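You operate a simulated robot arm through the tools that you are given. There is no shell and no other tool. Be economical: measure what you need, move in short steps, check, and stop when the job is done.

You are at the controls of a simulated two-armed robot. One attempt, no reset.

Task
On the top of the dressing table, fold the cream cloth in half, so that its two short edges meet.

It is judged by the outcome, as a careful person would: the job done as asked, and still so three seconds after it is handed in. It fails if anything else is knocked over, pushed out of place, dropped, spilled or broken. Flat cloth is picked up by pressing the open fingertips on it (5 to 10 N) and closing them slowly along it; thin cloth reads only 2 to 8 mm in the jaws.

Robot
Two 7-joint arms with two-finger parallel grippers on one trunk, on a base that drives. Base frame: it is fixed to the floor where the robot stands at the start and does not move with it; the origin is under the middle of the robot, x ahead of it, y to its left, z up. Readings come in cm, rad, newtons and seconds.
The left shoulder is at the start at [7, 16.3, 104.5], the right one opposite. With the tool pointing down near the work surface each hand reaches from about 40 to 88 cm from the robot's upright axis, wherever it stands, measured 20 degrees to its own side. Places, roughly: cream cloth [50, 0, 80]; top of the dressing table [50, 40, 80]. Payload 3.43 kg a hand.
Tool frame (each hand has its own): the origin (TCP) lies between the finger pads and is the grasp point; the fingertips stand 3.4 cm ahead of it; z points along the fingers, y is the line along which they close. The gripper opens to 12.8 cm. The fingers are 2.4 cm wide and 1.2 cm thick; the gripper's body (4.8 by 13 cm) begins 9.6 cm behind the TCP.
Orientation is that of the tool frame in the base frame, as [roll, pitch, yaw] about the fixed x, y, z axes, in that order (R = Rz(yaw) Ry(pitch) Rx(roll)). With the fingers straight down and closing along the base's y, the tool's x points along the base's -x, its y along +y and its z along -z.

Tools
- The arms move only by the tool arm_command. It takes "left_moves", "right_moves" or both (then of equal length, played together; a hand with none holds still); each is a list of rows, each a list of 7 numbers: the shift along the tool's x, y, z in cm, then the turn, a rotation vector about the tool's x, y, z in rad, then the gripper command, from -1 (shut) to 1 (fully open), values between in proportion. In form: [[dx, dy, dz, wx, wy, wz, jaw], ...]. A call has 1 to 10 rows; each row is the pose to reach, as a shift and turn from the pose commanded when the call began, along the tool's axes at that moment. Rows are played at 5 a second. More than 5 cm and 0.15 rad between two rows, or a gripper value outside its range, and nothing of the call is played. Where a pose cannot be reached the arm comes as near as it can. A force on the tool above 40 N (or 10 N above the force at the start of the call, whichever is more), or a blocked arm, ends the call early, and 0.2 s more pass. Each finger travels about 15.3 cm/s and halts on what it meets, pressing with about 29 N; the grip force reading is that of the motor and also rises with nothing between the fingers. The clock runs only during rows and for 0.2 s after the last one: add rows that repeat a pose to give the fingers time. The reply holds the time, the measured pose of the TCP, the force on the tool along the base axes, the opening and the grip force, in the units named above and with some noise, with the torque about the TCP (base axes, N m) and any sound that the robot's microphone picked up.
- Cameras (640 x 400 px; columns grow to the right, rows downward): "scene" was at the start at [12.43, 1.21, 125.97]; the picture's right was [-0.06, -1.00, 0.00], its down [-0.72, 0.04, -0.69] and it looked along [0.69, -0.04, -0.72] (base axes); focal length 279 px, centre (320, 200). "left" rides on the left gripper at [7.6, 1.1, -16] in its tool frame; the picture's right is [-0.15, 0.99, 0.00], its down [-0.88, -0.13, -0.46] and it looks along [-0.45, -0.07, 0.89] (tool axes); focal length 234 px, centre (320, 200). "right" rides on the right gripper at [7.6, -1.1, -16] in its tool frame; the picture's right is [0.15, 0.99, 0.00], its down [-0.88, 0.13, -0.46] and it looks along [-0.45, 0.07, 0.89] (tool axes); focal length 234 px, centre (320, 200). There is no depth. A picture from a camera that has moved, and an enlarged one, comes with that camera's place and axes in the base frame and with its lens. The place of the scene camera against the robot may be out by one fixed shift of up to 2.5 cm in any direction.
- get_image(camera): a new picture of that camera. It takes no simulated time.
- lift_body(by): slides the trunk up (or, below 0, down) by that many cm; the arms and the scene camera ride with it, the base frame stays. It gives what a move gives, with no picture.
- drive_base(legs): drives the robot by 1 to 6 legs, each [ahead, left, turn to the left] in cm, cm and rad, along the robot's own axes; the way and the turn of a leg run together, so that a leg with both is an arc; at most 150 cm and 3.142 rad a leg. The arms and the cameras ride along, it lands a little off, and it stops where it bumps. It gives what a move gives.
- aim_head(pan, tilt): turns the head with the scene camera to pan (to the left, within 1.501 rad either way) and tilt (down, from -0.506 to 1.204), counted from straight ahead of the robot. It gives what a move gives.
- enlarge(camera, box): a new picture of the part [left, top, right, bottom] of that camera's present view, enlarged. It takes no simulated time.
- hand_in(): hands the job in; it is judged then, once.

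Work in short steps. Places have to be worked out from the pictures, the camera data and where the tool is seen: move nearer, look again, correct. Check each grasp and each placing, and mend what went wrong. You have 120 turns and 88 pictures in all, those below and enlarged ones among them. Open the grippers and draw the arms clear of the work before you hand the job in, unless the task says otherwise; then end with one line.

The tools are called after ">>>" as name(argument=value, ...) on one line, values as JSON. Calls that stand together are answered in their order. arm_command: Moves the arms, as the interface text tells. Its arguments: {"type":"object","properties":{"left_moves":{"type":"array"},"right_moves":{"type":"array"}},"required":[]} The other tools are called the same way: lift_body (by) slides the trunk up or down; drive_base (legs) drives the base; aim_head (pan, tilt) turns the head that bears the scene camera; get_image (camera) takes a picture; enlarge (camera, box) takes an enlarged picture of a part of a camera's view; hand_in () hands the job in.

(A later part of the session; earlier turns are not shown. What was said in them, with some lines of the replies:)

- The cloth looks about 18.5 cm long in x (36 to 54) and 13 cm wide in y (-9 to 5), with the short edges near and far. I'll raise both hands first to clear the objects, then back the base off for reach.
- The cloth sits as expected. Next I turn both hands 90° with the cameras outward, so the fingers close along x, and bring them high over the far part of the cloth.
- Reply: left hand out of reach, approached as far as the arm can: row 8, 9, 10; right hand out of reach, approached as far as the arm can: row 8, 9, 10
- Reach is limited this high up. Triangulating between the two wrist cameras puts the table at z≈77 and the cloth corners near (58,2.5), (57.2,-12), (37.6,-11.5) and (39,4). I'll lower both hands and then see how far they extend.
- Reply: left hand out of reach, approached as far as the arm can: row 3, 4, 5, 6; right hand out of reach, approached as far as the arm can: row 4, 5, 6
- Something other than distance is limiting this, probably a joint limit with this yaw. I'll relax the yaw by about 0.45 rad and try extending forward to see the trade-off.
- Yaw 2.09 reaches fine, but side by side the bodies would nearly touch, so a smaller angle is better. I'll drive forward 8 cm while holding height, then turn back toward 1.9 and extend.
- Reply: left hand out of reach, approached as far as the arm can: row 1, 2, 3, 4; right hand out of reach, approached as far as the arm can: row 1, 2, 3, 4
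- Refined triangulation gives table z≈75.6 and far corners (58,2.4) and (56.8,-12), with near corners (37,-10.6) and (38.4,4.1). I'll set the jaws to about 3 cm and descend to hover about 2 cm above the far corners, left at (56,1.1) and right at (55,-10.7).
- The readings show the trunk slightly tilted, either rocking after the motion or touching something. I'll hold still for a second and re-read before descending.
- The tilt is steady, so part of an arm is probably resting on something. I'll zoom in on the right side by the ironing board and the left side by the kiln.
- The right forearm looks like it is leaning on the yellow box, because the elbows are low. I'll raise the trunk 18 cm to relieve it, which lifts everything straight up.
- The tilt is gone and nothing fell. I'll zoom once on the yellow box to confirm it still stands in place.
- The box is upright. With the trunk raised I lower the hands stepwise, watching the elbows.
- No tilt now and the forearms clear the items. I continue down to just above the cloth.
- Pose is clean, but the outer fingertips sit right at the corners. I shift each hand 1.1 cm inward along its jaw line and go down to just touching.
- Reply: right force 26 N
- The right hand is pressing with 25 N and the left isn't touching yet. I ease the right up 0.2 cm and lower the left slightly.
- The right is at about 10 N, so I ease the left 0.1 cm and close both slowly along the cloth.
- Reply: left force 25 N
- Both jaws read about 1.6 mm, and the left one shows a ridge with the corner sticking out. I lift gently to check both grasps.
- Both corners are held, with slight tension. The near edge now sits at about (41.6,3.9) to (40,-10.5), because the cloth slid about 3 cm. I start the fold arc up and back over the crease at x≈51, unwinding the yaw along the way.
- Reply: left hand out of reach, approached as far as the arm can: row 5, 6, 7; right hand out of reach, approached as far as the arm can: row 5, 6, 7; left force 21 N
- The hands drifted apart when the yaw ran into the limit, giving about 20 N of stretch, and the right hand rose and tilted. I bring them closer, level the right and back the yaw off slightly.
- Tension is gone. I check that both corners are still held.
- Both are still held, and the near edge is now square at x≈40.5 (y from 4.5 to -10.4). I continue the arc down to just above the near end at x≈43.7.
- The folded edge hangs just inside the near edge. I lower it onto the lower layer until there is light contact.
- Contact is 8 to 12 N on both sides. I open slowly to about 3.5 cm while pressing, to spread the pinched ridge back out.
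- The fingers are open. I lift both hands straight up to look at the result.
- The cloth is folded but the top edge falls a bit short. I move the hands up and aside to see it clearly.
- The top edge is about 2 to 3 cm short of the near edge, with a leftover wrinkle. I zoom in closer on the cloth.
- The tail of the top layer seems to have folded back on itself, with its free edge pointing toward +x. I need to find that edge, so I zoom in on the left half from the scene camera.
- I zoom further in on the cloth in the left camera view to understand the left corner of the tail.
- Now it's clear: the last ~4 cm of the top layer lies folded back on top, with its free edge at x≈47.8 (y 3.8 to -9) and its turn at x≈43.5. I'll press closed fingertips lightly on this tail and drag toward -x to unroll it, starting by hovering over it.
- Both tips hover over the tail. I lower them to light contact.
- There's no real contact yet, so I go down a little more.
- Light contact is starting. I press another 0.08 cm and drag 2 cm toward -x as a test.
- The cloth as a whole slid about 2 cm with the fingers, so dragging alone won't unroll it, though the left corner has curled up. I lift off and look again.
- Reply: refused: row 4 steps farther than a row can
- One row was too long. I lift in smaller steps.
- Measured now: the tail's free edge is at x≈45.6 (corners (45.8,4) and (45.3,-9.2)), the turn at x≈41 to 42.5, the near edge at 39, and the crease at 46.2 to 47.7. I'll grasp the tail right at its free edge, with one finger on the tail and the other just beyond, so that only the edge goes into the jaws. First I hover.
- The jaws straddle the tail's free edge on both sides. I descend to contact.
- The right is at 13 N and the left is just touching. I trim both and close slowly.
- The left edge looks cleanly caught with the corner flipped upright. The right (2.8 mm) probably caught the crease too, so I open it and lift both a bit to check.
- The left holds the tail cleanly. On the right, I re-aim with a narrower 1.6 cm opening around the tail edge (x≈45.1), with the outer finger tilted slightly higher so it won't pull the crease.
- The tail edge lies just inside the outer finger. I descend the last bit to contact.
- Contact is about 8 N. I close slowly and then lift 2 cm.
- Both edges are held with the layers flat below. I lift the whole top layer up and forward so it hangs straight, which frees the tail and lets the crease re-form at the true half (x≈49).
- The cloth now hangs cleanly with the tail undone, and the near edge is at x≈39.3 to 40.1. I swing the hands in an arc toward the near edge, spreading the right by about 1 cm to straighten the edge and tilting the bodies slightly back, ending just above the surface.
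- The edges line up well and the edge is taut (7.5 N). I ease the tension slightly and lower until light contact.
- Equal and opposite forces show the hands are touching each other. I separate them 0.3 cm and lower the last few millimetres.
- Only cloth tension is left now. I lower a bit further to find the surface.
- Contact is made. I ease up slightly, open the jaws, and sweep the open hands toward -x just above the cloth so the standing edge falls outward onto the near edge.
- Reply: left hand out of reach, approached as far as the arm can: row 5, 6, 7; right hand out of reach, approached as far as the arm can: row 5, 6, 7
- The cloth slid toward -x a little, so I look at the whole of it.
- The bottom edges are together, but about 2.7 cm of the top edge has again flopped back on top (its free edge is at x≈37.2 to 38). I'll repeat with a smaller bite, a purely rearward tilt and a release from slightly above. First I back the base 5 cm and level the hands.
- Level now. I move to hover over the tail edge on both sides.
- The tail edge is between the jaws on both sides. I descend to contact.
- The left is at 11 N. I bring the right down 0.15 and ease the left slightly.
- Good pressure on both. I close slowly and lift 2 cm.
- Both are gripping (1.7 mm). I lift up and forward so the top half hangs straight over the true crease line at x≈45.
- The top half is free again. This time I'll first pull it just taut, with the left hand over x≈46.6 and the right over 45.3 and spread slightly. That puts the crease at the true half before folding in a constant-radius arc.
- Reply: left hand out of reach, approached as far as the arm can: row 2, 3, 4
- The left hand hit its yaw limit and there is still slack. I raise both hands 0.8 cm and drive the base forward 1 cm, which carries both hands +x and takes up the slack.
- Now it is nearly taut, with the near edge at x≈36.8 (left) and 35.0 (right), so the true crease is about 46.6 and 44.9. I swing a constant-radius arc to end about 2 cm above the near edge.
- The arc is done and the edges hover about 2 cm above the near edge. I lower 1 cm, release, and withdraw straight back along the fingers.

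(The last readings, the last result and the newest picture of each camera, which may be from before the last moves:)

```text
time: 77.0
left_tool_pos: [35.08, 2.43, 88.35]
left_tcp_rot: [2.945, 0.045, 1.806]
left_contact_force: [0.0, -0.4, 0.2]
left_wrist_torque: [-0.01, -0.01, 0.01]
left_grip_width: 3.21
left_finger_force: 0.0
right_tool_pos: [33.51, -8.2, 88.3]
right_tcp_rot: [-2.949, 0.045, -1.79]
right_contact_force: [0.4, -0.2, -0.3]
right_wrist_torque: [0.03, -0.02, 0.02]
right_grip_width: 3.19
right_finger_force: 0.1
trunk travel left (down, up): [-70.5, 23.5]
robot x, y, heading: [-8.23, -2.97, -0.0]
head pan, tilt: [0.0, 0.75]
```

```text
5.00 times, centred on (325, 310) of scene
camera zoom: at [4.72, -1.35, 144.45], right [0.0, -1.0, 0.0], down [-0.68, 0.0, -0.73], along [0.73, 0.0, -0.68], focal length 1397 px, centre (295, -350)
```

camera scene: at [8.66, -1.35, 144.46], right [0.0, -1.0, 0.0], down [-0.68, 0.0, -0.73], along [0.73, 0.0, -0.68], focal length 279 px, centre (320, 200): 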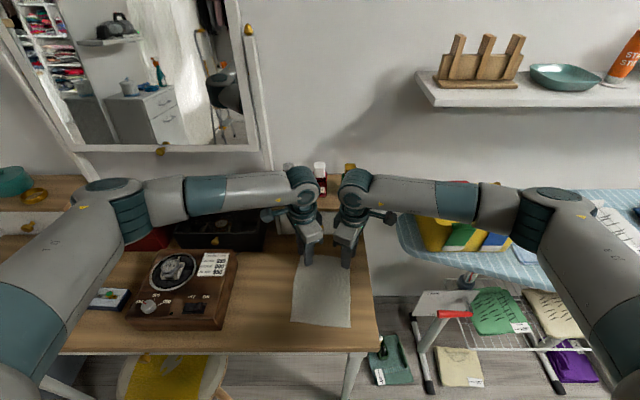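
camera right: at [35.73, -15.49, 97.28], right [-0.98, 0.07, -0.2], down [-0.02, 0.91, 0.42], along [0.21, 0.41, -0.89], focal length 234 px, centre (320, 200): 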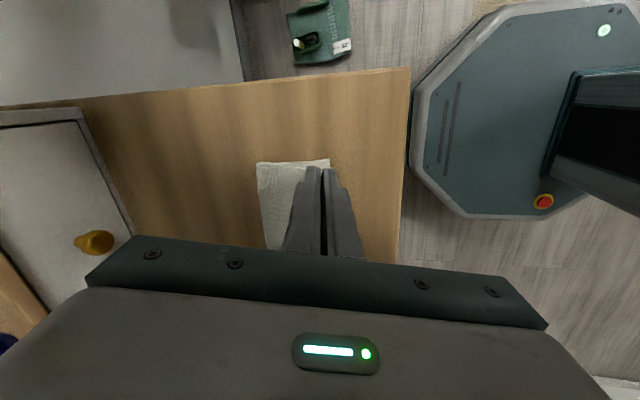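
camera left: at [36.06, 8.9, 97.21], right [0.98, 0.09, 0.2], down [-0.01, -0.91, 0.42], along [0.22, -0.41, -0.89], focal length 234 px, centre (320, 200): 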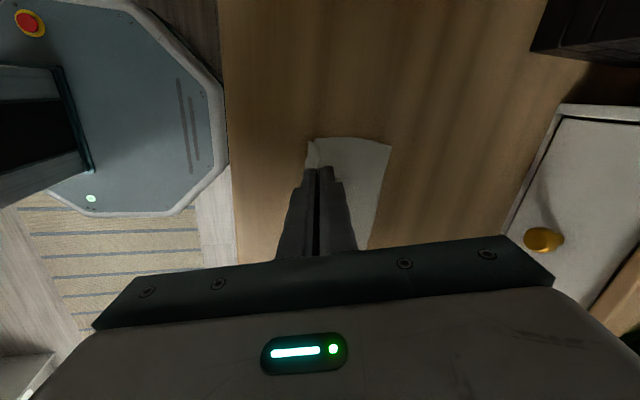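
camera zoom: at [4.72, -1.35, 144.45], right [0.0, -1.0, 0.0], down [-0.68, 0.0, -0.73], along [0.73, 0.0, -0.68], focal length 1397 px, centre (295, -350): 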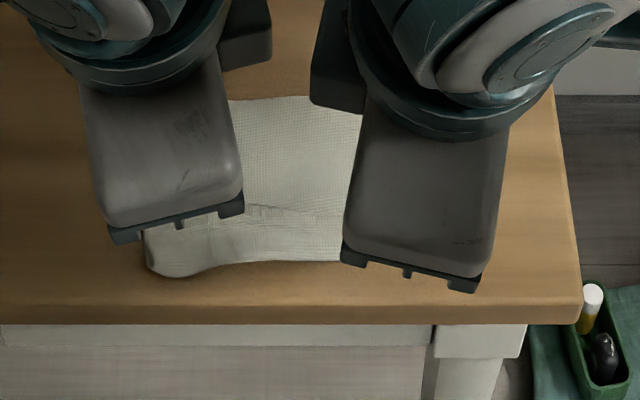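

I move the hands aside for a clear look.

>>> arm_command(left_moves=[[3, 0, -1, 0.05, 0, 0, -0.5], [6, 0, -2, 0.1, 0, 0, -0.5], [9, 0, -2, 0.15, 0, 0, -0.5], [12, 0, -2, 0.19, 0.047, 0, -0.5], [12, 0, -2, 0.19, 0.047, 0, -0.5]], right_moves=[[3, 0, -1, -0.05, 0, 0, -0.5], [6, 0, -2, -0.1, 0, 0, -0.5], [9, 0, -2, -0.15, 0, 0, -0.5], [12, 0, -2, -0.19, 0.047, 0, -0.5], [12, 0, -2, -0.19, 0.047, 0, -0.5]])

>>> enlarge(camera="scene", box=[285, 280, 365, 335])

```text
time: 78.2
left_tool_pos: [31.63, 14.2, 89.74]
left_tcp_rot: [3.137, 0.001, 1.808]
left_contact_force: [0.5, 0.5, 0.2]
left_wrist_torque: [0.02, 0.01, 0.01]
left_grip_width: 3.17
left_finger_force: 0.1
right_tool_pos: [30.38, -19.84, 89.8]
right_tcp_rot: [-3.14, -0.002, -1.795]
right_contact_force: [1.0, 0.4, 0.9]
right_wrist_torque: [0.02, 0.03, 0.0]
right_grip_width: 3.2
right_finger_force: 0.0
trunk travel left (down, up): [-70.5, 23.5]
robot x, y, heading: [-7.48, -2.89, -0.002]
head pan, tilt: [0.0, 0.75]
```

```text
7.27 times, centred on (325, 308) of scene
camera zoom: at [4.87, -1.35, 144.44], right [0.0, -1.0, 0.0], down [-0.68, 0.0, -0.73], along [0.73, 0.0, -0.68], focal length 2032 px, centre (284, -582)
```

zoom: 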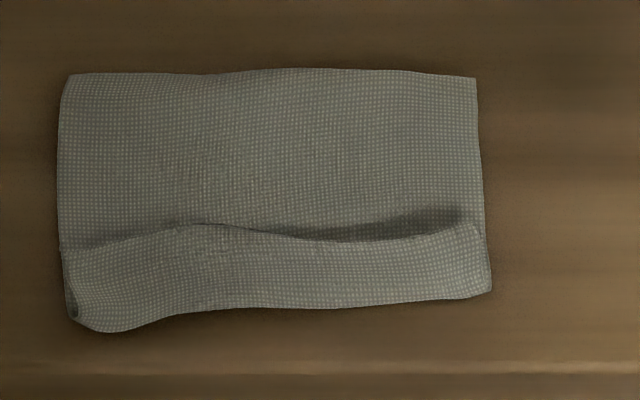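

About 2.6 cm of excess top layer rolled back because the crease formed short of the half. A more robust way is to pinch only the top layer along the true midline (left x≈40.1, right x≈41.8, from the measured lengths) and lift the cloth by it so both halves hang with edges level. Then I lay it down trailing.

>>> arm_command(left_moves=[[-3.4, 1.4, 0, 0, 0, 0, -0.77], [-6.8, 2.8, 0, 0, 0, 0, -0.77], [-10.2, 4.1, 0, 0, 0, 0, -0.77], [-13.46, 5.46, 0, 0, 0, 0, -0.77], [-13.46, 5.46, 4, 0, 0, 0, -0.77], [-13.46, 5.46, 7.5, 0, 0, 0, -0.77], [-13.46, 5.46, 9.3, 0, 0, 0, -0.77], [-13.46, 5.46, 9.3, 0, 0, 0, -0.77]], right_moves=[[-3.5, -2.1, 0, 0, 0, 0, -0.77], [-7, -4.2, 0, 0, 0, 0, -0.77], [-10.5, -6.4, 0, 0, 0, 0, -0.77], [-14.08, -8.5, 0, 0, 0, 0, -0.77], [-14.08, -8.5, 4, 0, 0, 0, -0.77], [-14.08, -8.5, 7.5, 0, 0, 0, -0.77], [-14.08, -8.5, 9.3, 0, 0, 0, -0.77], [-14.08, -8.5, 9.3, 0, 0, 0, -0.77]])

```text
time: 80.0
left_tool_pos: [40.28, 2.43, 80.34]
left_tcp_rot: [3.135, 0.0, 1.811]
left_contact_force: [-0.7, -0.9, 0.1]
left_wrist_torque: [0.02, -0.05, 0.01]
left_grip_width: 1.49
left_finger_force: 0.1
right_tool_pos: [41.91, -7.81, 80.49]
right_tcp_rot: [-3.139, -0.001, -1.795]
right_contact_force: [0.6, 0.5, -0.3]
right_wrist_torque: [0.0, -0.06, -0.02]
right_grip_width: 1.47
right_finger_force: 0.1
trunk travel left (down, up): [-70.5, 23.5]
robot x, y, heading: [-7.8, -2.83, 0.004]
head pan, tilt: [0.0, 0.75]
```

Both are in position above the midline. I lower to light contact.

>>> arm_command(left_moves=[[0, 0, 0.3, 0, 0, 0, -0.77], [0, 0, 0.55, 0, 0, 0, -0.77], [0, 0, 0.65, 0, 0, 0, -0.77], [0, 0, 0.65, 0, 0, 0, -0.77]], right_moves=[[0, 0, 0.4, 0, 0, 0, -0.77], [0, 0, 0.65, 0, 0, 0, -0.77], [0, 0, 0.75, 0, 0, 0, -0.77], [0, 0, 0.75, 0, 0, 0, -0.77]])

```text
time: 81.0
left_tool_pos: [40.38, 2.27, 79.71]
left_tcp_rot: [3.134, 0.001, 1.812]
left_contact_force: [-0.1, 0.8, -0.4]
left_wrist_torque: [0.0, 0.02, 0.02]
left_grip_width: 1.47
left_finger_force: 0.0
right_tool_pos: [41.96, -8.15, 79.67]
right_tcp_rot: [-3.141, -0.003, -1.797]
right_contact_force: [-0.5, 0.0, 0.1]
right_wrist_torque: [-0.01, -0.02, 0.01]
right_grip_width: 1.46
right_finger_force: 0.3
trunk travel left (down, up): [-70.5, 23.5]
robot x, y, heading: [-7.69, -2.95, -0.003]
head pan, tilt: [0.0, 0.75]
```

>>> arm_command(left_moves=[[0, 0, 0.08, 0, 0, 0, -0.77], [0, 0, 0.15, 0, 0, 0, -0.77], [0, 0, 0.15, 0, 0, 0, -0.77]], right_moves=[[0, 0, 0.08, 0, 0, 0, -0.77], [0, 0, 0.15, 0, 0, 0, -0.77], [0, 0, 0.15, 0, 0, 0, -0.77]])

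```text
time: 81.8
left_tool_pos: [40.5, 2.31, 79.76]
left_tcp_rot: [3.135, 0.001, 1.811]
left_contact_force: [-0.1, -0.1, 0.2]
left_wrist_torque: [0.0, -0.02, -0.04]
left_grip_width: 1.48
left_finger_force: 0.1
right_tool_pos: [41.92, -7.92, 79.63]
right_tcp_rot: [-3.138, -0.002, -1.796]
right_contact_force: [1.1, 0.3, 6.8]
right_wrist_torque: [-0.03, 0.03, 0.05]
right_grip_width: 1.48
right_finger_force: 0.3
trunk travel left (down, up): [-70.5, 23.5]
robot x, y, heading: [-8.07, -3.46, -0.002]
head pan, tilt: [0.0, 0.75]
```

The right is at 7 N. The left needs slightly more.

>>> arm_command(left_moves=[[0, 0, 0.06, 0, 0, 0, -0.77], [0, 0, 0.12, 0, 0, 0, -0.77]])

```text
time: 82.4
left_tool_pos: [40.32, 2.37, 79.65]
left_tcp_rot: [3.132, -0.001, 1.812]
left_contact_force: [0.0, -0.2, 1.9]
left_wrist_torque: [-0.01, 0.0, 0.0]
left_grip_width: 1.47
left_finger_force: 0.1
right_tool_pos: [41.81, -8.02, 79.45]
right_tcp_rot: [-3.137, -0.002, -1.797]
right_contact_force: [2.2, -0.7, 10.1]
right_wrist_torque: [-0.06, -0.05, -0.02]
right_grip_width: 1.48
right_finger_force: 0.3
trunk travel left (down, up): [-70.5, 23.5]
robot x, y, heading: [-7.65, -2.9, -0.0]
head pan, tilt: [0.0, 0.75]
```

I close both slowly, with a touch more press on the left, then lift 2 cm.

>>> arm_command(left_moves=[[0, 0, 0.06, 0, 0, 0, -0.77], [0, 0, 0.06, 0, 0, 0, -0.81], [0, 0, 0.06, 0, 0, 0, -0.85], [0, 0, 0.06, 0, 0, 0, -0.89], [0, 0, 0.06, 0, 0, 0, -0.94], [0, 0, 0.06, 0, 0, 0, -1], [0, 0, 0.06, 0, 0, 0, -1], [0, 0, -0.5, 0, 0, 0, -1], [0, 0, -1.2, 0, 0, 0, -1], [0, 0, -2, 0, 0, 0, -1]], right_moves=[[0, 0, -0.02, 0, 0, 0, -0.77], [0, 0, -0.02, 0, 0, 0, -0.81], [0, 0, -0.02, 0, 0, 0, -0.85], [0, 0, -0.02, 0, 0, 0, -0.89], [0, 0, -0.02, 0, 0, 0, -0.94], [0, 0, -0.02, 0, 0, 0, -1], [0, 0, -0.02, 0, 0, 0, -1], [0, 0, -0.5, 0, 0, 0, -1], [0, 0, -1.2, 0, 0, 0, -1], [0, 0, -2, 0, 0, 0, -1]])

```text
time: 84.6
left_tool_pos: [40.42, 2.23, 81.47]
left_tcp_rot: [3.135, -0.002, 1.812]
left_contact_force: [0.6, -0.3, 0.4]
left_wrist_torque: [-0.02, -0.02, -0.01]
left_grip_width: 0.14
left_finger_force: 28.8
right_tool_pos: [41.75, -8.11, 81.56]
right_tcp_rot: [-3.138, -0.003, -1.796]
right_contact_force: [0.2, 1.5, -0.3]
right_wrist_torque: [0.01, -0.01, 0.0]
right_grip_width: 0.18
right_finger_force: 28.9
trunk travel left (down, up): [-70.5, 23.5]
robot x, y, heading: [-7.88, -3.07, -0.001]
head pan, tilt: [0.0, 0.75]
```

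Both grip the ridge. I lift 10 cm so both halves hang free, and square the hands to the same x.

>>> arm_command(left_moves=[[0, 0, -2.5, 0, 0, 0, -1], [0, 0, -5, 0, 0, 0, -1], [-0.05, 0.2, -7.5, 0, 0, 0, -1], [-0.1, 0.4, -9.5, 0, 0, 0, -1], [-0.14, 0.58, -10.5, 0, 0, 0, -1], [-0.14, 0.58, -10.5, 0, 0, 0, -1], [-0.14, 0.58, -10.5, 0, 0, 0, -1]], right_moves=[[0, 0, -2.5, 0, 0, 0, -1], [0, 0, -5, 0, 0, 0, -1], [0.05, 0.2, -7.5, 0, 0, 0, -1], [0.1, 0.5, -9.5, 0, 0, 0, -1], [0.16, 0.73, -10.5, 0, 0, 0, -1], [0.16, 0.73, -10.5, 0, 0, 0, -1], [0.16, 0.73, -10.5, 0, 0, 0, -1]])

>>> enlarge(camera="scene", box=[265, 230, 385, 340])

```text
time: 86.2
left_tool_pos: [41.02, 2.34, 91.98]
left_tcp_rot: [3.135, 0.0, 1.813]
left_contact_force: [0.3, -0.3, 0.3]
left_wrist_torque: [-0.01, 0.02, 0.02]
left_grip_width: 0.18
left_finger_force: 28.8
right_tool_pos: [41.08, -8.01, 92.02]
right_tcp_rot: [-3.14, -0.001, -1.796]
right_contact_force: [-0.8, -0.3, -0.2]
right_wrist_torque: [0.02, -0.04, 0.0]
right_grip_width: 0.15
right_finger_force: 29.2
trunk travel left (down, up): [-70.5, 23.5]
robot x, y, heading: [-8.01, -2.91, 0.004]
head pan, tilt: [0.0, 0.75]
```

```text
3.64 times, centred on (325, 285) of scene
camera zoom: at [4.79, -1.34, 144.45], right [0.0, -1.0, 0.0], down [-0.68, 0.0, -0.73], along [0.73, 0.0, -0.68], focal length 1016 px, centre (302, -109)
```

zoom: 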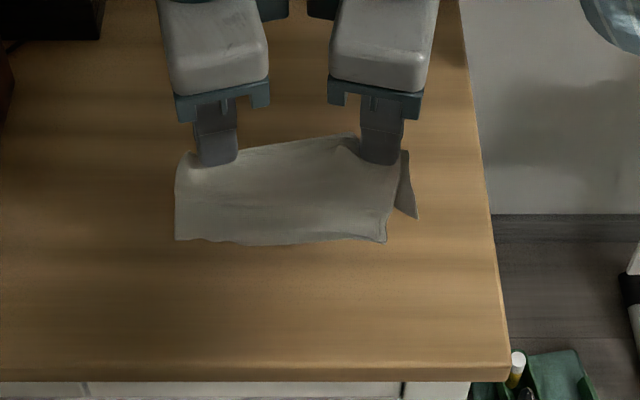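

Both halves hang with nearly equal lengths, slightly skewed. I shift back to x≈36, then lower while moving +x so the two edges trail and lay down together.

>>> arm_command(left_moves=[[0.3, -1.3, 0, 0, 0, 0, -1], [0.6, -2.6, 0, 0, 0, 0, -1], [0.9, -3.9, 0, 0, 0, 0, -1], [1.2, -4.86, 0, 0, 0, 0, -1], [1.2, -4.86, 0, 0, 0, 0, -1], [1.2, -4.86, 0, 0, 0, 0, -1], [1.2, -4.86, 1, 0, 0, 0, -1], [1.2, -4.86, 2.1, 0, 0, 0, -1], [1.2, -4.86, 2.1, 0, 0, 0, -1]], right_moves=[[0.3, 1.3, 0, 0, 0, 0, -1], [0.6, 2.6, 0, 0, 0, 0, -1], [0.9, 3.9, 0, 0, 0, 0, -1], [1.11, 4.87, 0, 0, 0, 0, -1], [1.11, 4.87, 0, 0, 0, 0, -1], [1.11, 4.87, 0, 0, 0, 0, -1], [1.11, 4.87, 1, 0, 0, 0, -1], [1.11, 4.87, 2.1, 0, 0, 0, -1], [1.11, 4.87, 2.1, 0, 0, 0, -1]])

>>> arm_command(left_moves=[[-0.38, 1.55, 0.6, 0, 0, 0, -1], [-0.77, 3.11, 1.4, 0, 0, 0, -1], [-1.25, 5.05, 2.8, 0, 0, 0, -1], [-1.61, 6.51, 4.4, 0, 0, 0, -1], [-1.87, 7.57, 5.9, 0, 0, 0, -1], [-2.06, 8.35, 7.4, 0, 0, 0, -1], [-2.18, 8.84, 8.8, 0, 0, 0, -1], [-2.23, 9.03, 9.6, 0, 0, 0, -1], [-2.23, 9.03, 9.6, 0, 0, 0, -1]], right_moves=[[-0.36, -1.56, 0.6, 0, 0, 0, -1], [-0.71, -3.12, 1.4, 0, 0, 0, -1], [-1.16, -5.07, 2.8, 0, 0, 0, -1], [-1.49, -6.53, 4.4, 0, 0, 0, -1], [-1.74, -7.61, 5.9, 0, 0, 0, -1], [-1.92, -8.39, 7.4, 0, 0, 0, -1], [-2.03, -8.87, 8.8, 0, 0, 0, -1], [-2.07, -9.07, 9.6, 0, 0, 0, -1], [-2.07, -9.07, 9.6, 0, 0, 0, -1]])

```text
time: 88.2
left_tool_pos: [35.99, 2.36, 89.97]
left_tcp_rot: [3.135, 0.0, 1.812]
left_contact_force: [0.2, -0.7, -0.3]
left_wrist_torque: [-0.04, -0.02, 0.02]
left_grip_width: 0.17
left_finger_force: 29.0
right_tool_pos: [36.07, -7.96, 89.82]
right_tcp_rot: [-3.137, -0.001, -1.796]
right_contact_force: [-1.2, 1.0, -0.2]
right_wrist_torque: [-0.01, 0.01, -0.04]
right_grip_width: 0.15
right_finger_force: 29.3
trunk travel left (down, up): [-70.5, 23.5]
robot x, y, heading: [-7.98, -2.88, 0.002]
head pan, tilt: [0.0, 0.75]
```

```text
time: 90.2
left_tool_pos: [45.42, 2.31, 80.36]
left_tcp_rot: [3.133, -0.001, 1.813]
left_contact_force: [0.0, -0.2, 0.4]
left_wrist_torque: [-0.03, -0.02, 0.0]
left_grip_width: 0.15
left_finger_force: 29.1
right_tool_pos: [45.45, -8.03, 80.35]
right_tcp_rot: [-3.139, -0.001, -1.797]
right_contact_force: [0.0, 0.1, 0.8]
right_wrist_torque: [0.04, -0.02, 0.02]
right_grip_width: 0.2
right_finger_force: 29.1
trunk travel left (down, up): [-70.5, 23.5]
robot x, y, heading: [-7.9, -3.01, 0.003]
head pan, tilt: [0.0, 0.75]
```

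It is laid down with the ridge still gripped. I use the last picture to check how the two short edges lie.

>>> enlarge(camera="scene", box=[281, 272, 369, 330])

```text
6.90 times, centred on (325, 301) of scene
camera zoom: at [4.78, -1.34, 144.45], right [0.0, -1.0, 0.0], down [-0.68, 0.0, -0.73], along [0.73, 0.0, -0.68], focal length 1927 px, centre (286, -497)
```

zoom: 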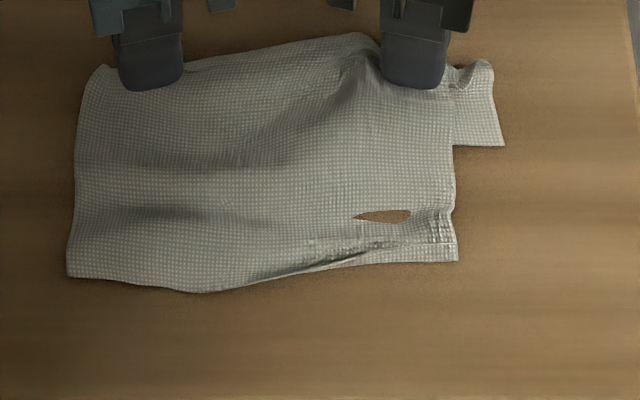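

B, the lower half, crumpled because the edges touched down late. I'll lift again and move back to x≈34. Then I'll touch down gently, drag forward at constant height so both halves trail taut, and keep the cloth taut while lowering.

>>> arm_command(left_moves=[[0, 0, -2.5, 0, 0, 0, -1], [0.2, -0.8, -5, 0, 0, 0, -1], [0.5, -2, -7.5, 0, 0, 0, -1], [0.9, -3.6, -10, 0, 0, 0, -1], [1.3, -5.5, -11.6, 0, 0, 0, -1], [1.8, -7.5, -11.6, 0, 0, 0, -1], [2.3, -9.5, -11.6, 0, 0, 0, -1], [2.75, -11.1, -11.6, 0, 0, 0, -1], [2.75, -11.1, -11.6, 0, 0, 0, -1], [2.75, -11.1, -11.6, 0, 0, 0, -1]], right_moves=[[0, 0, -2.5, 0, 0, 0, -1], [0.2, 0.8, -5, 0, 0, 0, -1], [0.5, 2, -7.5, 0, 0, 0, -1], [0.85, 3.6, -10, 0, 0, 0, -1], [1.2, 5.5, -11.6, 0, 0, 0, -1], [1.7, 7.5, -11.6, 0, 0, 0, -1], [2.15, 9.5, -11.6, 0, 0, 0, -1], [2.55, 11.1, -11.6, 0, 0, 0, -1], [2.55, 11.1, -11.6, 0, 0, 0, -1], [2.55, 11.1, -11.6, 0, 0, 0, -1]])

```text
time: 92.4
left_tool_pos: [33.59, 2.27, 91.98]
left_tcp_rot: [3.135, 0.0, 1.81]
left_contact_force: [-0.8, -0.5, -0.3]
left_wrist_torque: [-0.01, -0.02, 0.01]
left_grip_width: 0.17
left_finger_force: 28.8
right_tool_pos: [33.97, -7.99, 92.09]
right_tcp_rot: [-3.14, -0.001, -1.797]
right_contact_force: [-0.3, 1.1, -0.1]
right_wrist_torque: [-0.03, 0.03, -0.02]
right_grip_width: 0.18
right_finger_force: 29.0
trunk travel left (down, up): [-70.5, 23.5]
robot x, y, heading: [-8.15, -3.09, -0.0]
head pan, tilt: [0.0, 0.75]
```

Hanging free at x≈34. I execute the touch-down, forward drag and taut lowering.

>>> arm_command(left_moves=[[0, 0, 1.8, 0, 0, 0, -1], [-0.07, 0.29, 3.3, 0, 0, 0, -1], [-0.47, 1.94, 3.7, 0, 0, 0, -1], [-0.95, 3.88, 3.8, 0, 0, 0, -1], [-1.42, 5.83, 4.2, 0, 0, 0, -1], [-1.8, 7.38, 5.2, 0, 0, 0, -1], [-2.11, 8.64, 6.7, 0, 0, 0, -1], [-2.37, 9.71, 8.4, 0, 0, 0, -1], [-2.58, 10.58, 10.1, 0, 0, 0, -1], [-2.82, 11.55, 11.6, 0, 0, 0, -1]], right_moves=[[0, 0, 1.8, 0, 0, 0, -1], [-0.05, -0.25, 3.3, 0, 0, 0, -1], [-0.43, -1.85, 3.7, 0, 0, 0, -1], [-0.86, -3.75, 3.8, 0, 0, 0, -1], [-1.3, -5.65, 4.2, 0, 0, 0, -1], [-1.65, -7.2, 5.2, 0, 0, 0, -1], [-1.94, -8.45, 6.7, 0, 0, 0, -1], [-2.18, -9.5, 8.4, 0, 0, 0, -1], [-2.36, -10.35, 10.1, 0, 0, 0, -1], [-2.58, -11.25, 11.6, 0, 0, 0, -1]])

```text
time: 94.6
left_tool_pos: [45.8, 2.39, 80.3]
left_tcp_rot: [3.136, 0.001, 1.812]
left_contact_force: [-0.1, 0.6, -0.1]
left_wrist_torque: [-0.03, 0.0, 0.01]
left_grip_width: 0.15
left_finger_force: 29.0
right_tool_pos: [45.6, -7.9, 80.44]
right_tcp_rot: [-3.14, -0.001, -1.795]
right_contact_force: [1.2, 0.3, 0.7]
right_wrist_torque: [0.0, 0.0, -0.01]
right_grip_width: 0.16
right_finger_force: 29.1
trunk travel left (down, up): [-70.5, 23.5]
robot x, y, heading: [-7.81, -2.97, -0.0]
head pan, tilt: [0.0, 0.75]
```

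It's laid. To reduce the skew, I re-pinch only the right hand about 0.7 cm further onto the top half, starting by lowering it to contact.

>>> arm_command(right_moves=[[0, 0, 0.4, 0, 0, 0, -1], [0, 0, 0.7, 0, 0, 0, -1], [0, 0, 0.82, 0, 0, 0, -1], [0, 0, 0.82, 0, 0, 0, -1]])

```text
time: 95.6
left_tool_pos: [45.82, 2.29, 80.41]
left_tcp_rot: [3.133, 0.0, 1.81]
left_contact_force: [0.0, -0.1, 0.2]
left_wrist_torque: [-0.03, 0.01, 0.0]
left_grip_width: 0.16
left_finger_force: 28.7
right_tool_pos: [45.45, -8.03, 79.72]
right_tcp_rot: [-3.138, -0.002, -1.797]
right_contact_force: [1.9, -0.5, 10.6]
right_wrist_torque: [-0.03, -0.03, 0.01]
right_grip_width: 0.12
right_finger_force: 28.7
trunk travel left (down, up): [-70.5, 23.5]
robot x, y, heading: [-8.28, -3.1, 0.003]
head pan, tilt: [0.0, 0.75]
```

Contact is 10 N. I open while pressed, hop 0.7 cm toward -x, and press again.

>>> arm_command(right_moves=[[0, 0, 0, 0, 0, 0, -0.95], [0, 0, 0, 0, 0, 0, -0.88], [0, 0, 0, 0, 0, 0, -0.82], [0, 0, 0, 0, 0, 0, -0.77], [0, 0, 0, 0, 0, 0, -0.77], [0, 0, -0.4, 0, 0, 0, -0.77], [0.16, 0.68, -0.4, 0, 0, 0, -0.77], [0.16, 0.68, -0.1, 0, 0, 0, -0.77], [0.16, 0.68, 0.0, 0, 0, 0, -0.77], [0.16, 0.68, 0.0, 0, 0, 0, -0.77]])

```text
time: 97.8
left_tool_pos: [45.81, 2.33, 80.4]
left_tcp_rot: [3.135, 0.0, 1.811]
left_contact_force: [0.4, -0.8, 0.8]
left_wrist_torque: [-0.01, 0.03, -0.02]
left_grip_width: 0.16
left_finger_force: 29.5
right_tool_pos: [44.86, -8.07, 79.57]
right_tcp_rot: [-3.14, -0.001, -1.797]
right_contact_force: [-1.5, -2.0, 13.9]
right_wrist_torque: [-0.13, 0.21, 0.03]
right_grip_width: 1.52
right_finger_force: 0.7
trunk travel left (down, up): [-70.5, 23.5]
robot x, y, heading: [-7.59, -2.83, -0.002]
head pan, tilt: [0.0, 0.75]
```

I close slowly with slightly less pressure and lift 0.8 cm.

>>> arm_command(right_moves=[[0, 0, -0.05, 0, 0, 0, -0.77], [0, 0, -0.05, 0, 0, 0, -0.81], [0, 0, -0.05, 0, 0, 0, -0.85], [0, 0, -0.05, 0, 0, 0, -0.89], [0, 0, -0.05, 0, 0, 0, -0.94], [0, 0, -0.05, 0, 0, 0, -1], [0, 0, -0.05, 0, 0, 0, -1], [0, 0, -0.4, 0, 0, 0, -1], [0, 0, -0.8, 0, 0, 0, -1]])

```text
time: 99.8
left_tool_pos: [45.79, 2.38, 80.25]
left_tcp_rot: [3.132, 0.001, 1.81]
left_contact_force: [0.2, 0.2, 0.2]
left_wrist_torque: [0.0, 0.0, 0.02]
left_grip_width: 0.16
left_finger_force: 29.0
right_tool_pos: [44.84, -8.1, 80.42]
right_tcp_rot: [-3.138, -0.003, -1.798]
right_contact_force: [-1.2, 0.4, -0.2]
right_wrist_torque: [-0.01, 0.0, -0.04]
right_grip_width: 0.22
right_finger_force: 28.9
trunk travel left (down, up): [-70.5, 23.5]
robot x, y, heading: [-7.97, -2.95, 0.0]
head pan, tilt: [0.0, 0.75]
```

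Grip reads 2.2 mm, which is plausible for a top-layer ridge. I lift again, square the hands at x≈34 and let it hang.

>>> arm_command(left_moves=[[0, 0, -2.5, 0, 0, 0, -1], [0.2, -0.8, -5, 0, 0, 0, -1], [0.5, -2, -7.5, 0, 0, 0, -1], [0.9, -3.6, -10, 0, 0, 0, -1], [1.3, -5.5, -11.6, 0, 0, 0, -1], [1.8, -7.5, -11.6, 0, 0, 0, -1], [2.3, -9.5, -11.6, 0, 0, 0, -1], [2.75, -11.4, -11.6, 0, 0, 0, -1], [2.75, -11.4, -11.6, 0, 0, 0, -1], [2.75, -11.4, -11.6, 0, 0, 0, -1]], right_moves=[[0, 0, -2.5, 0, 0, 0, -1], [0.2, 0.6, -5, 0, 0, 0, -1], [0.5, 1.6, -7.5, 0, 0, 0, -1], [0.85, 3, -10, 0, 0, 0, -1], [1.2, 4.8, -11.6, 0, 0, 0, -1], [1.65, 6.8, -11.6, 0, 0, 0, -1], [2.05, 8.8, -11.6, 0, 0, 0, -1], [2.45, 10.68, -11.6, 0, 0, 0, -1], [2.45, 10.68, -11.6, 0, 0, 0, -1], [2.45, 10.68, -11.6, 0, 0, 0, -1]])

```text
time: 102.0
left_tool_pos: [33.89, 2.35, 91.81]
left_tcp_rot: [3.134, -0.001, 1.811]
left_contact_force: [0.4, -0.8, 0.5]
left_wrist_torque: [-0.05, 0.01, -0.01]
left_grip_width: 0.18
left_finger_force: 28.6
right_tool_pos: [33.77, -7.87, 91.79]
right_tcp_rot: [-3.14, -0.004, -1.795]
right_contact_force: [0.7, -0.2, 0.0]
right_wrist_torque: [-0.05, 0.01, 0.05]
right_grip_width: 0.19
right_finger_force: 29.0
trunk travel left (down, up): [-70.5, 23.5]
robot x, y, heading: [-7.54, -3.04, 0.0]
head pan, tilt: [0.0, 0.75]
```

Both still hold. I repeat the touch-down, drag and taut lowering.

>>> arm_command(left_moves=[[0, 0, 1.7, 0, 0, 0, -1], [-0.07, 0.29, 3.1, 0, 0, 0, -1], [-0.47, 1.94, 3.5, 0, 0, 0, -1], [-0.95, 3.88, 3.6, 0, 0, 0, -1], [-1.42, 5.83, 4.0, 0, 0, 0, -1], [-1.8, 7.38, 5.0, 0, 0, 0, -1], [-2.11, 8.64, 6.5, 0, 0, 0, -1], [-2.37, 9.71, 8.2, 0, 0, 0, -1], [-2.58, 10.58, 9.9, 0, 0, 0, -1], [-2.82, 11.55, 11.5, 0, 0, 0, -1]], right_moves=[[0, 0, 1.7, 0, 0, 0, -1], [-0.07, -0.29, 3.1, 0, 0, 0, -1], [-0.44, -1.95, 3.5, 0, 0, 0, -1], [-0.89, -3.9, 3.6, 0, 0, 0, -1], [-1.34, -5.85, 4.0, 0, 0, 0, -1], [-1.7, -7.41, 5.0, 0, 0, 0, -1], [-2.0, -8.68, 6.5, 0, 0, 0, -1], [-2.24, -9.75, 8.2, 0, 0, 0, -1], [-2.44, -10.63, 9.9, 0, 0, 0, -1], [-2.67, -11.6, 11.5, 0, 0, 0, -1]])

```text
time: 104.2
left_tool_pos: [45.9, 2.31, 80.34]
left_tcp_rot: [3.135, -0.002, 1.811]
left_contact_force: [-0.2, -0.3, -0.4]
left_wrist_torque: [0.0, 0.0, -0.03]
left_grip_width: 0.16
left_finger_force: 29.0
right_tool_pos: [45.65, -7.98, 80.36]
right_tcp_rot: [-3.14, -0.001, -1.795]
right_contact_force: [0.2, 0.7, -0.3]
right_wrist_torque: [-0.02, 0.02, -0.01]
right_grip_width: 0.16
right_finger_force: 29.1
trunk travel left (down, up): [-70.5, 23.5]
robot x, y, heading: [-8.15, -2.91, -0.001]
head pan, tilt: [0.0, 0.75]
```

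I drive the base 3 cm forward so both halves trail straight behind the held crease.

>>> drive_base(legs=[[3, 0, 0]])

>>> arm_command(left_moves=[[0, 0, 0.3, 0, 0, 0, -1], [0, 0, 0.55, 0, 0, 0, -1], [0, 0, 0.6, 0, 0, 0, -1], [0, 0, 0.6, 0, 0, 0, -1]], right_moves=[[0, 0, 0.3, 0, 0, 0, -1], [0, 0, 0.55, 0, 0, 0, -1], [0, 0, 0.6, 0, 0, 0, -1], [0, 0, 0.6, 0, 0, 0, -1]])

```text
time: 105.0
left_tool_pos: [48.61, 2.24, 80.63]
left_tcp_rot: [3.131, 0.0, 1.812]
left_contact_force: [-0.3, -0.3, 1.0]
left_wrist_torque: [0.0, 0.02, 0.04]
left_grip_width: 0.16
left_finger_force: 28.6
right_tool_pos: [48.37, -7.99, 80.52]
right_tcp_rot: [-3.138, -0.001, -1.795]
right_contact_force: [0.9, -0.2, 0.4]
right_wrist_torque: [0.01, -0.02, 0.01]
right_grip_width: 0.15
right_finger_force: 28.8
trunk travel left (down, up): [-70.5, 23.5]
robot x, y, heading: [-5.05, -3.27, 0.005]
head pan, tilt: [0.0, 0.75]
```

```text
time: 106.0
left_tool_pos: [48.97, 2.41, 79.88]
left_tcp_rot: [3.135, -0.001, 1.811]
left_contact_force: [-1.7, 1.8, 11.4]
left_wrist_torque: [-0.03, 0.04, -0.01]
left_grip_width: 0.16
left_finger_force: 29.1
right_tool_pos: [48.61, -7.87, 79.76]
right_tcp_rot: [-3.139, -0.001, -1.795]
right_contact_force: [0.1, 0.4, 0.7]
right_wrist_torque: [0.01, 0.02, 0.0]
right_grip_width: 0.17
right_finger_force: 28.9
trunk travel left (down, up): [-70.5, 23.5]
robot x, y, heading: [-5.24, -3.13, -0.006]
head pan, tilt: [0.0, 0.75]
```

The crease is at the surface. I open slowly to release the ridge, then lift straight up.

>>> arm_command(left_moves=[[0, 0, -0.05, 0, 0, 0, -0.95], [0, 0, -0.05, 0, 0, 0, -0.88], [0, 0, -0.05, 0, 0, 0, -0.8], [0, 0, -0.05, 0, 0, 0, -0.72], [0, 0, -0.05, 0, 0, 0, -0.65], [0, 0, -0.05, 0, 0, 0, -0.65], [0, 0, -0.6, 0, 0, 0, -0.65], [0, 0, -2.5, 0, 0, 0, -0.65], [0, 0, -6, 0, 0, 0, -0.65], [0, 0, -9, 0, 0, 0, -0.65]], right_moves=[[0, 0, 0.05, 0, 0, 0, -0.95], [0, 0, 0.05, 0, 0, 0, -0.88], [0, 0, 0.05, 0, 0, 0, -0.8], [0, 0, 0.05, 0, 0, 0, -0.72], [0, 0, 0.05, 0, 0, 0, -0.65], [0, 0, 0.05, 0, 0, 0, -0.65], [0, 0, -0.6, 0, 0, 0, -0.65], [0, 0, -2.5, 0, 0, 0, -0.65], [0, 0, -6, 0, 0, 0, -0.65], [0, 0, -9, 0, 0, 0, -0.65]])

```text
time: 108.2
left_tool_pos: [48.67, 2.37, 88.62]
left_tcp_rot: [3.135, -0.002, 1.808]
left_contact_force: [-0.5, -0.2, 0.1]
left_wrist_torque: [0.04, -0.06, 0.03]
left_grip_width: 2.24
left_finger_force: 0.0
right_tool_pos: [48.61, -8.05, 88.81]
right_tcp_rot: [-3.14, -0.001, -1.795]
right_contact_force: [-0.1, 0.1, -0.6]
right_wrist_torque: [0.0, -0.02, -0.01]
right_grip_width: 2.24
right_finger_force: 0.0
trunk travel left (down, up): [-70.5, 23.5]
robot x, y, heading: [-5.09, -2.91, -0.001]
head pan, tilt: [0.0, 0.75]
```

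Both are released. I raise and spread the hands clear of the cloth.

>>> arm_command(left_moves=[[0, 0, -3, 0, 0, 0, -0.65], [2, -1, -6, 0, 0, 0, -0.65], [5, -3, -7, 0, 0, 0, -0.65], [8, -6, -7, 0, 0, 0, -0.65], [10, -9, -7, 0, 0, 0, -0.65], [10, -9, -7, 0, 0, 0, -0.65]], right_moves=[[0, 0, -3, 0, 0, 0, -0.65], [2, 1, -6, 0, 0, 0, -0.65], [5, 3, -7, 0, 0, 0, -0.65], [8, 6, -7, 0, 0, 0, -0.65], [10, 9, -7, 0, 0, 0, -0.65], [10, 9, -7, 0, 0, 0, -0.65]])

>>> get_image(camera="scene")

```text
time: 109.7
left_tool_pos: [37.74, 10.03, 95.66]
left_tcp_rot: [3.136, -0.002, 1.812]
left_contact_force: [0.1, 0.2, -0.2]
left_wrist_torque: [0.01, -0.01, 0.01]
left_grip_width: 2.25
left_finger_force: 0.0
right_tool_pos: [37.59, -15.7, 95.63]
right_tcp_rot: [-3.14, -0.002, -1.796]
right_contact_force: [-0.2, 0.2, 0.2]
right_wrist_torque: [-0.03, 0.01, -0.01]
right_grip_width: 2.24
right_finger_force: 0.1
trunk travel left (down, up): [-70.5, 23.5]
robot x, y, heading: [-4.65, -3.14, -0.001]
head pan, tilt: [0.0, 0.75]
```

```text
refused: no pictures are left
```

No pictures are left, and both hands are open and clear of the cloth, so I hand in.

>>> hand_in()

```text
The job is handed in.
```

I folded the cream cloth roughly in half on the dressing table and handed it in, but I couldn't confirm that its two short edges meet. I ran out of pictures before the last fold, so I did that part by position, force and grip readings alone. My last picture, taken before that fold, showed the lower half crumpled and the edges several centimetres apart, and a mismatch of a centimetre or more may remain. Early on the robot tilted because an arm was resting on something, probably the yellow box. I raised it clear, and in a later picture the box was upright and looked in place. I saw nothing knocked over in the pictures I had.
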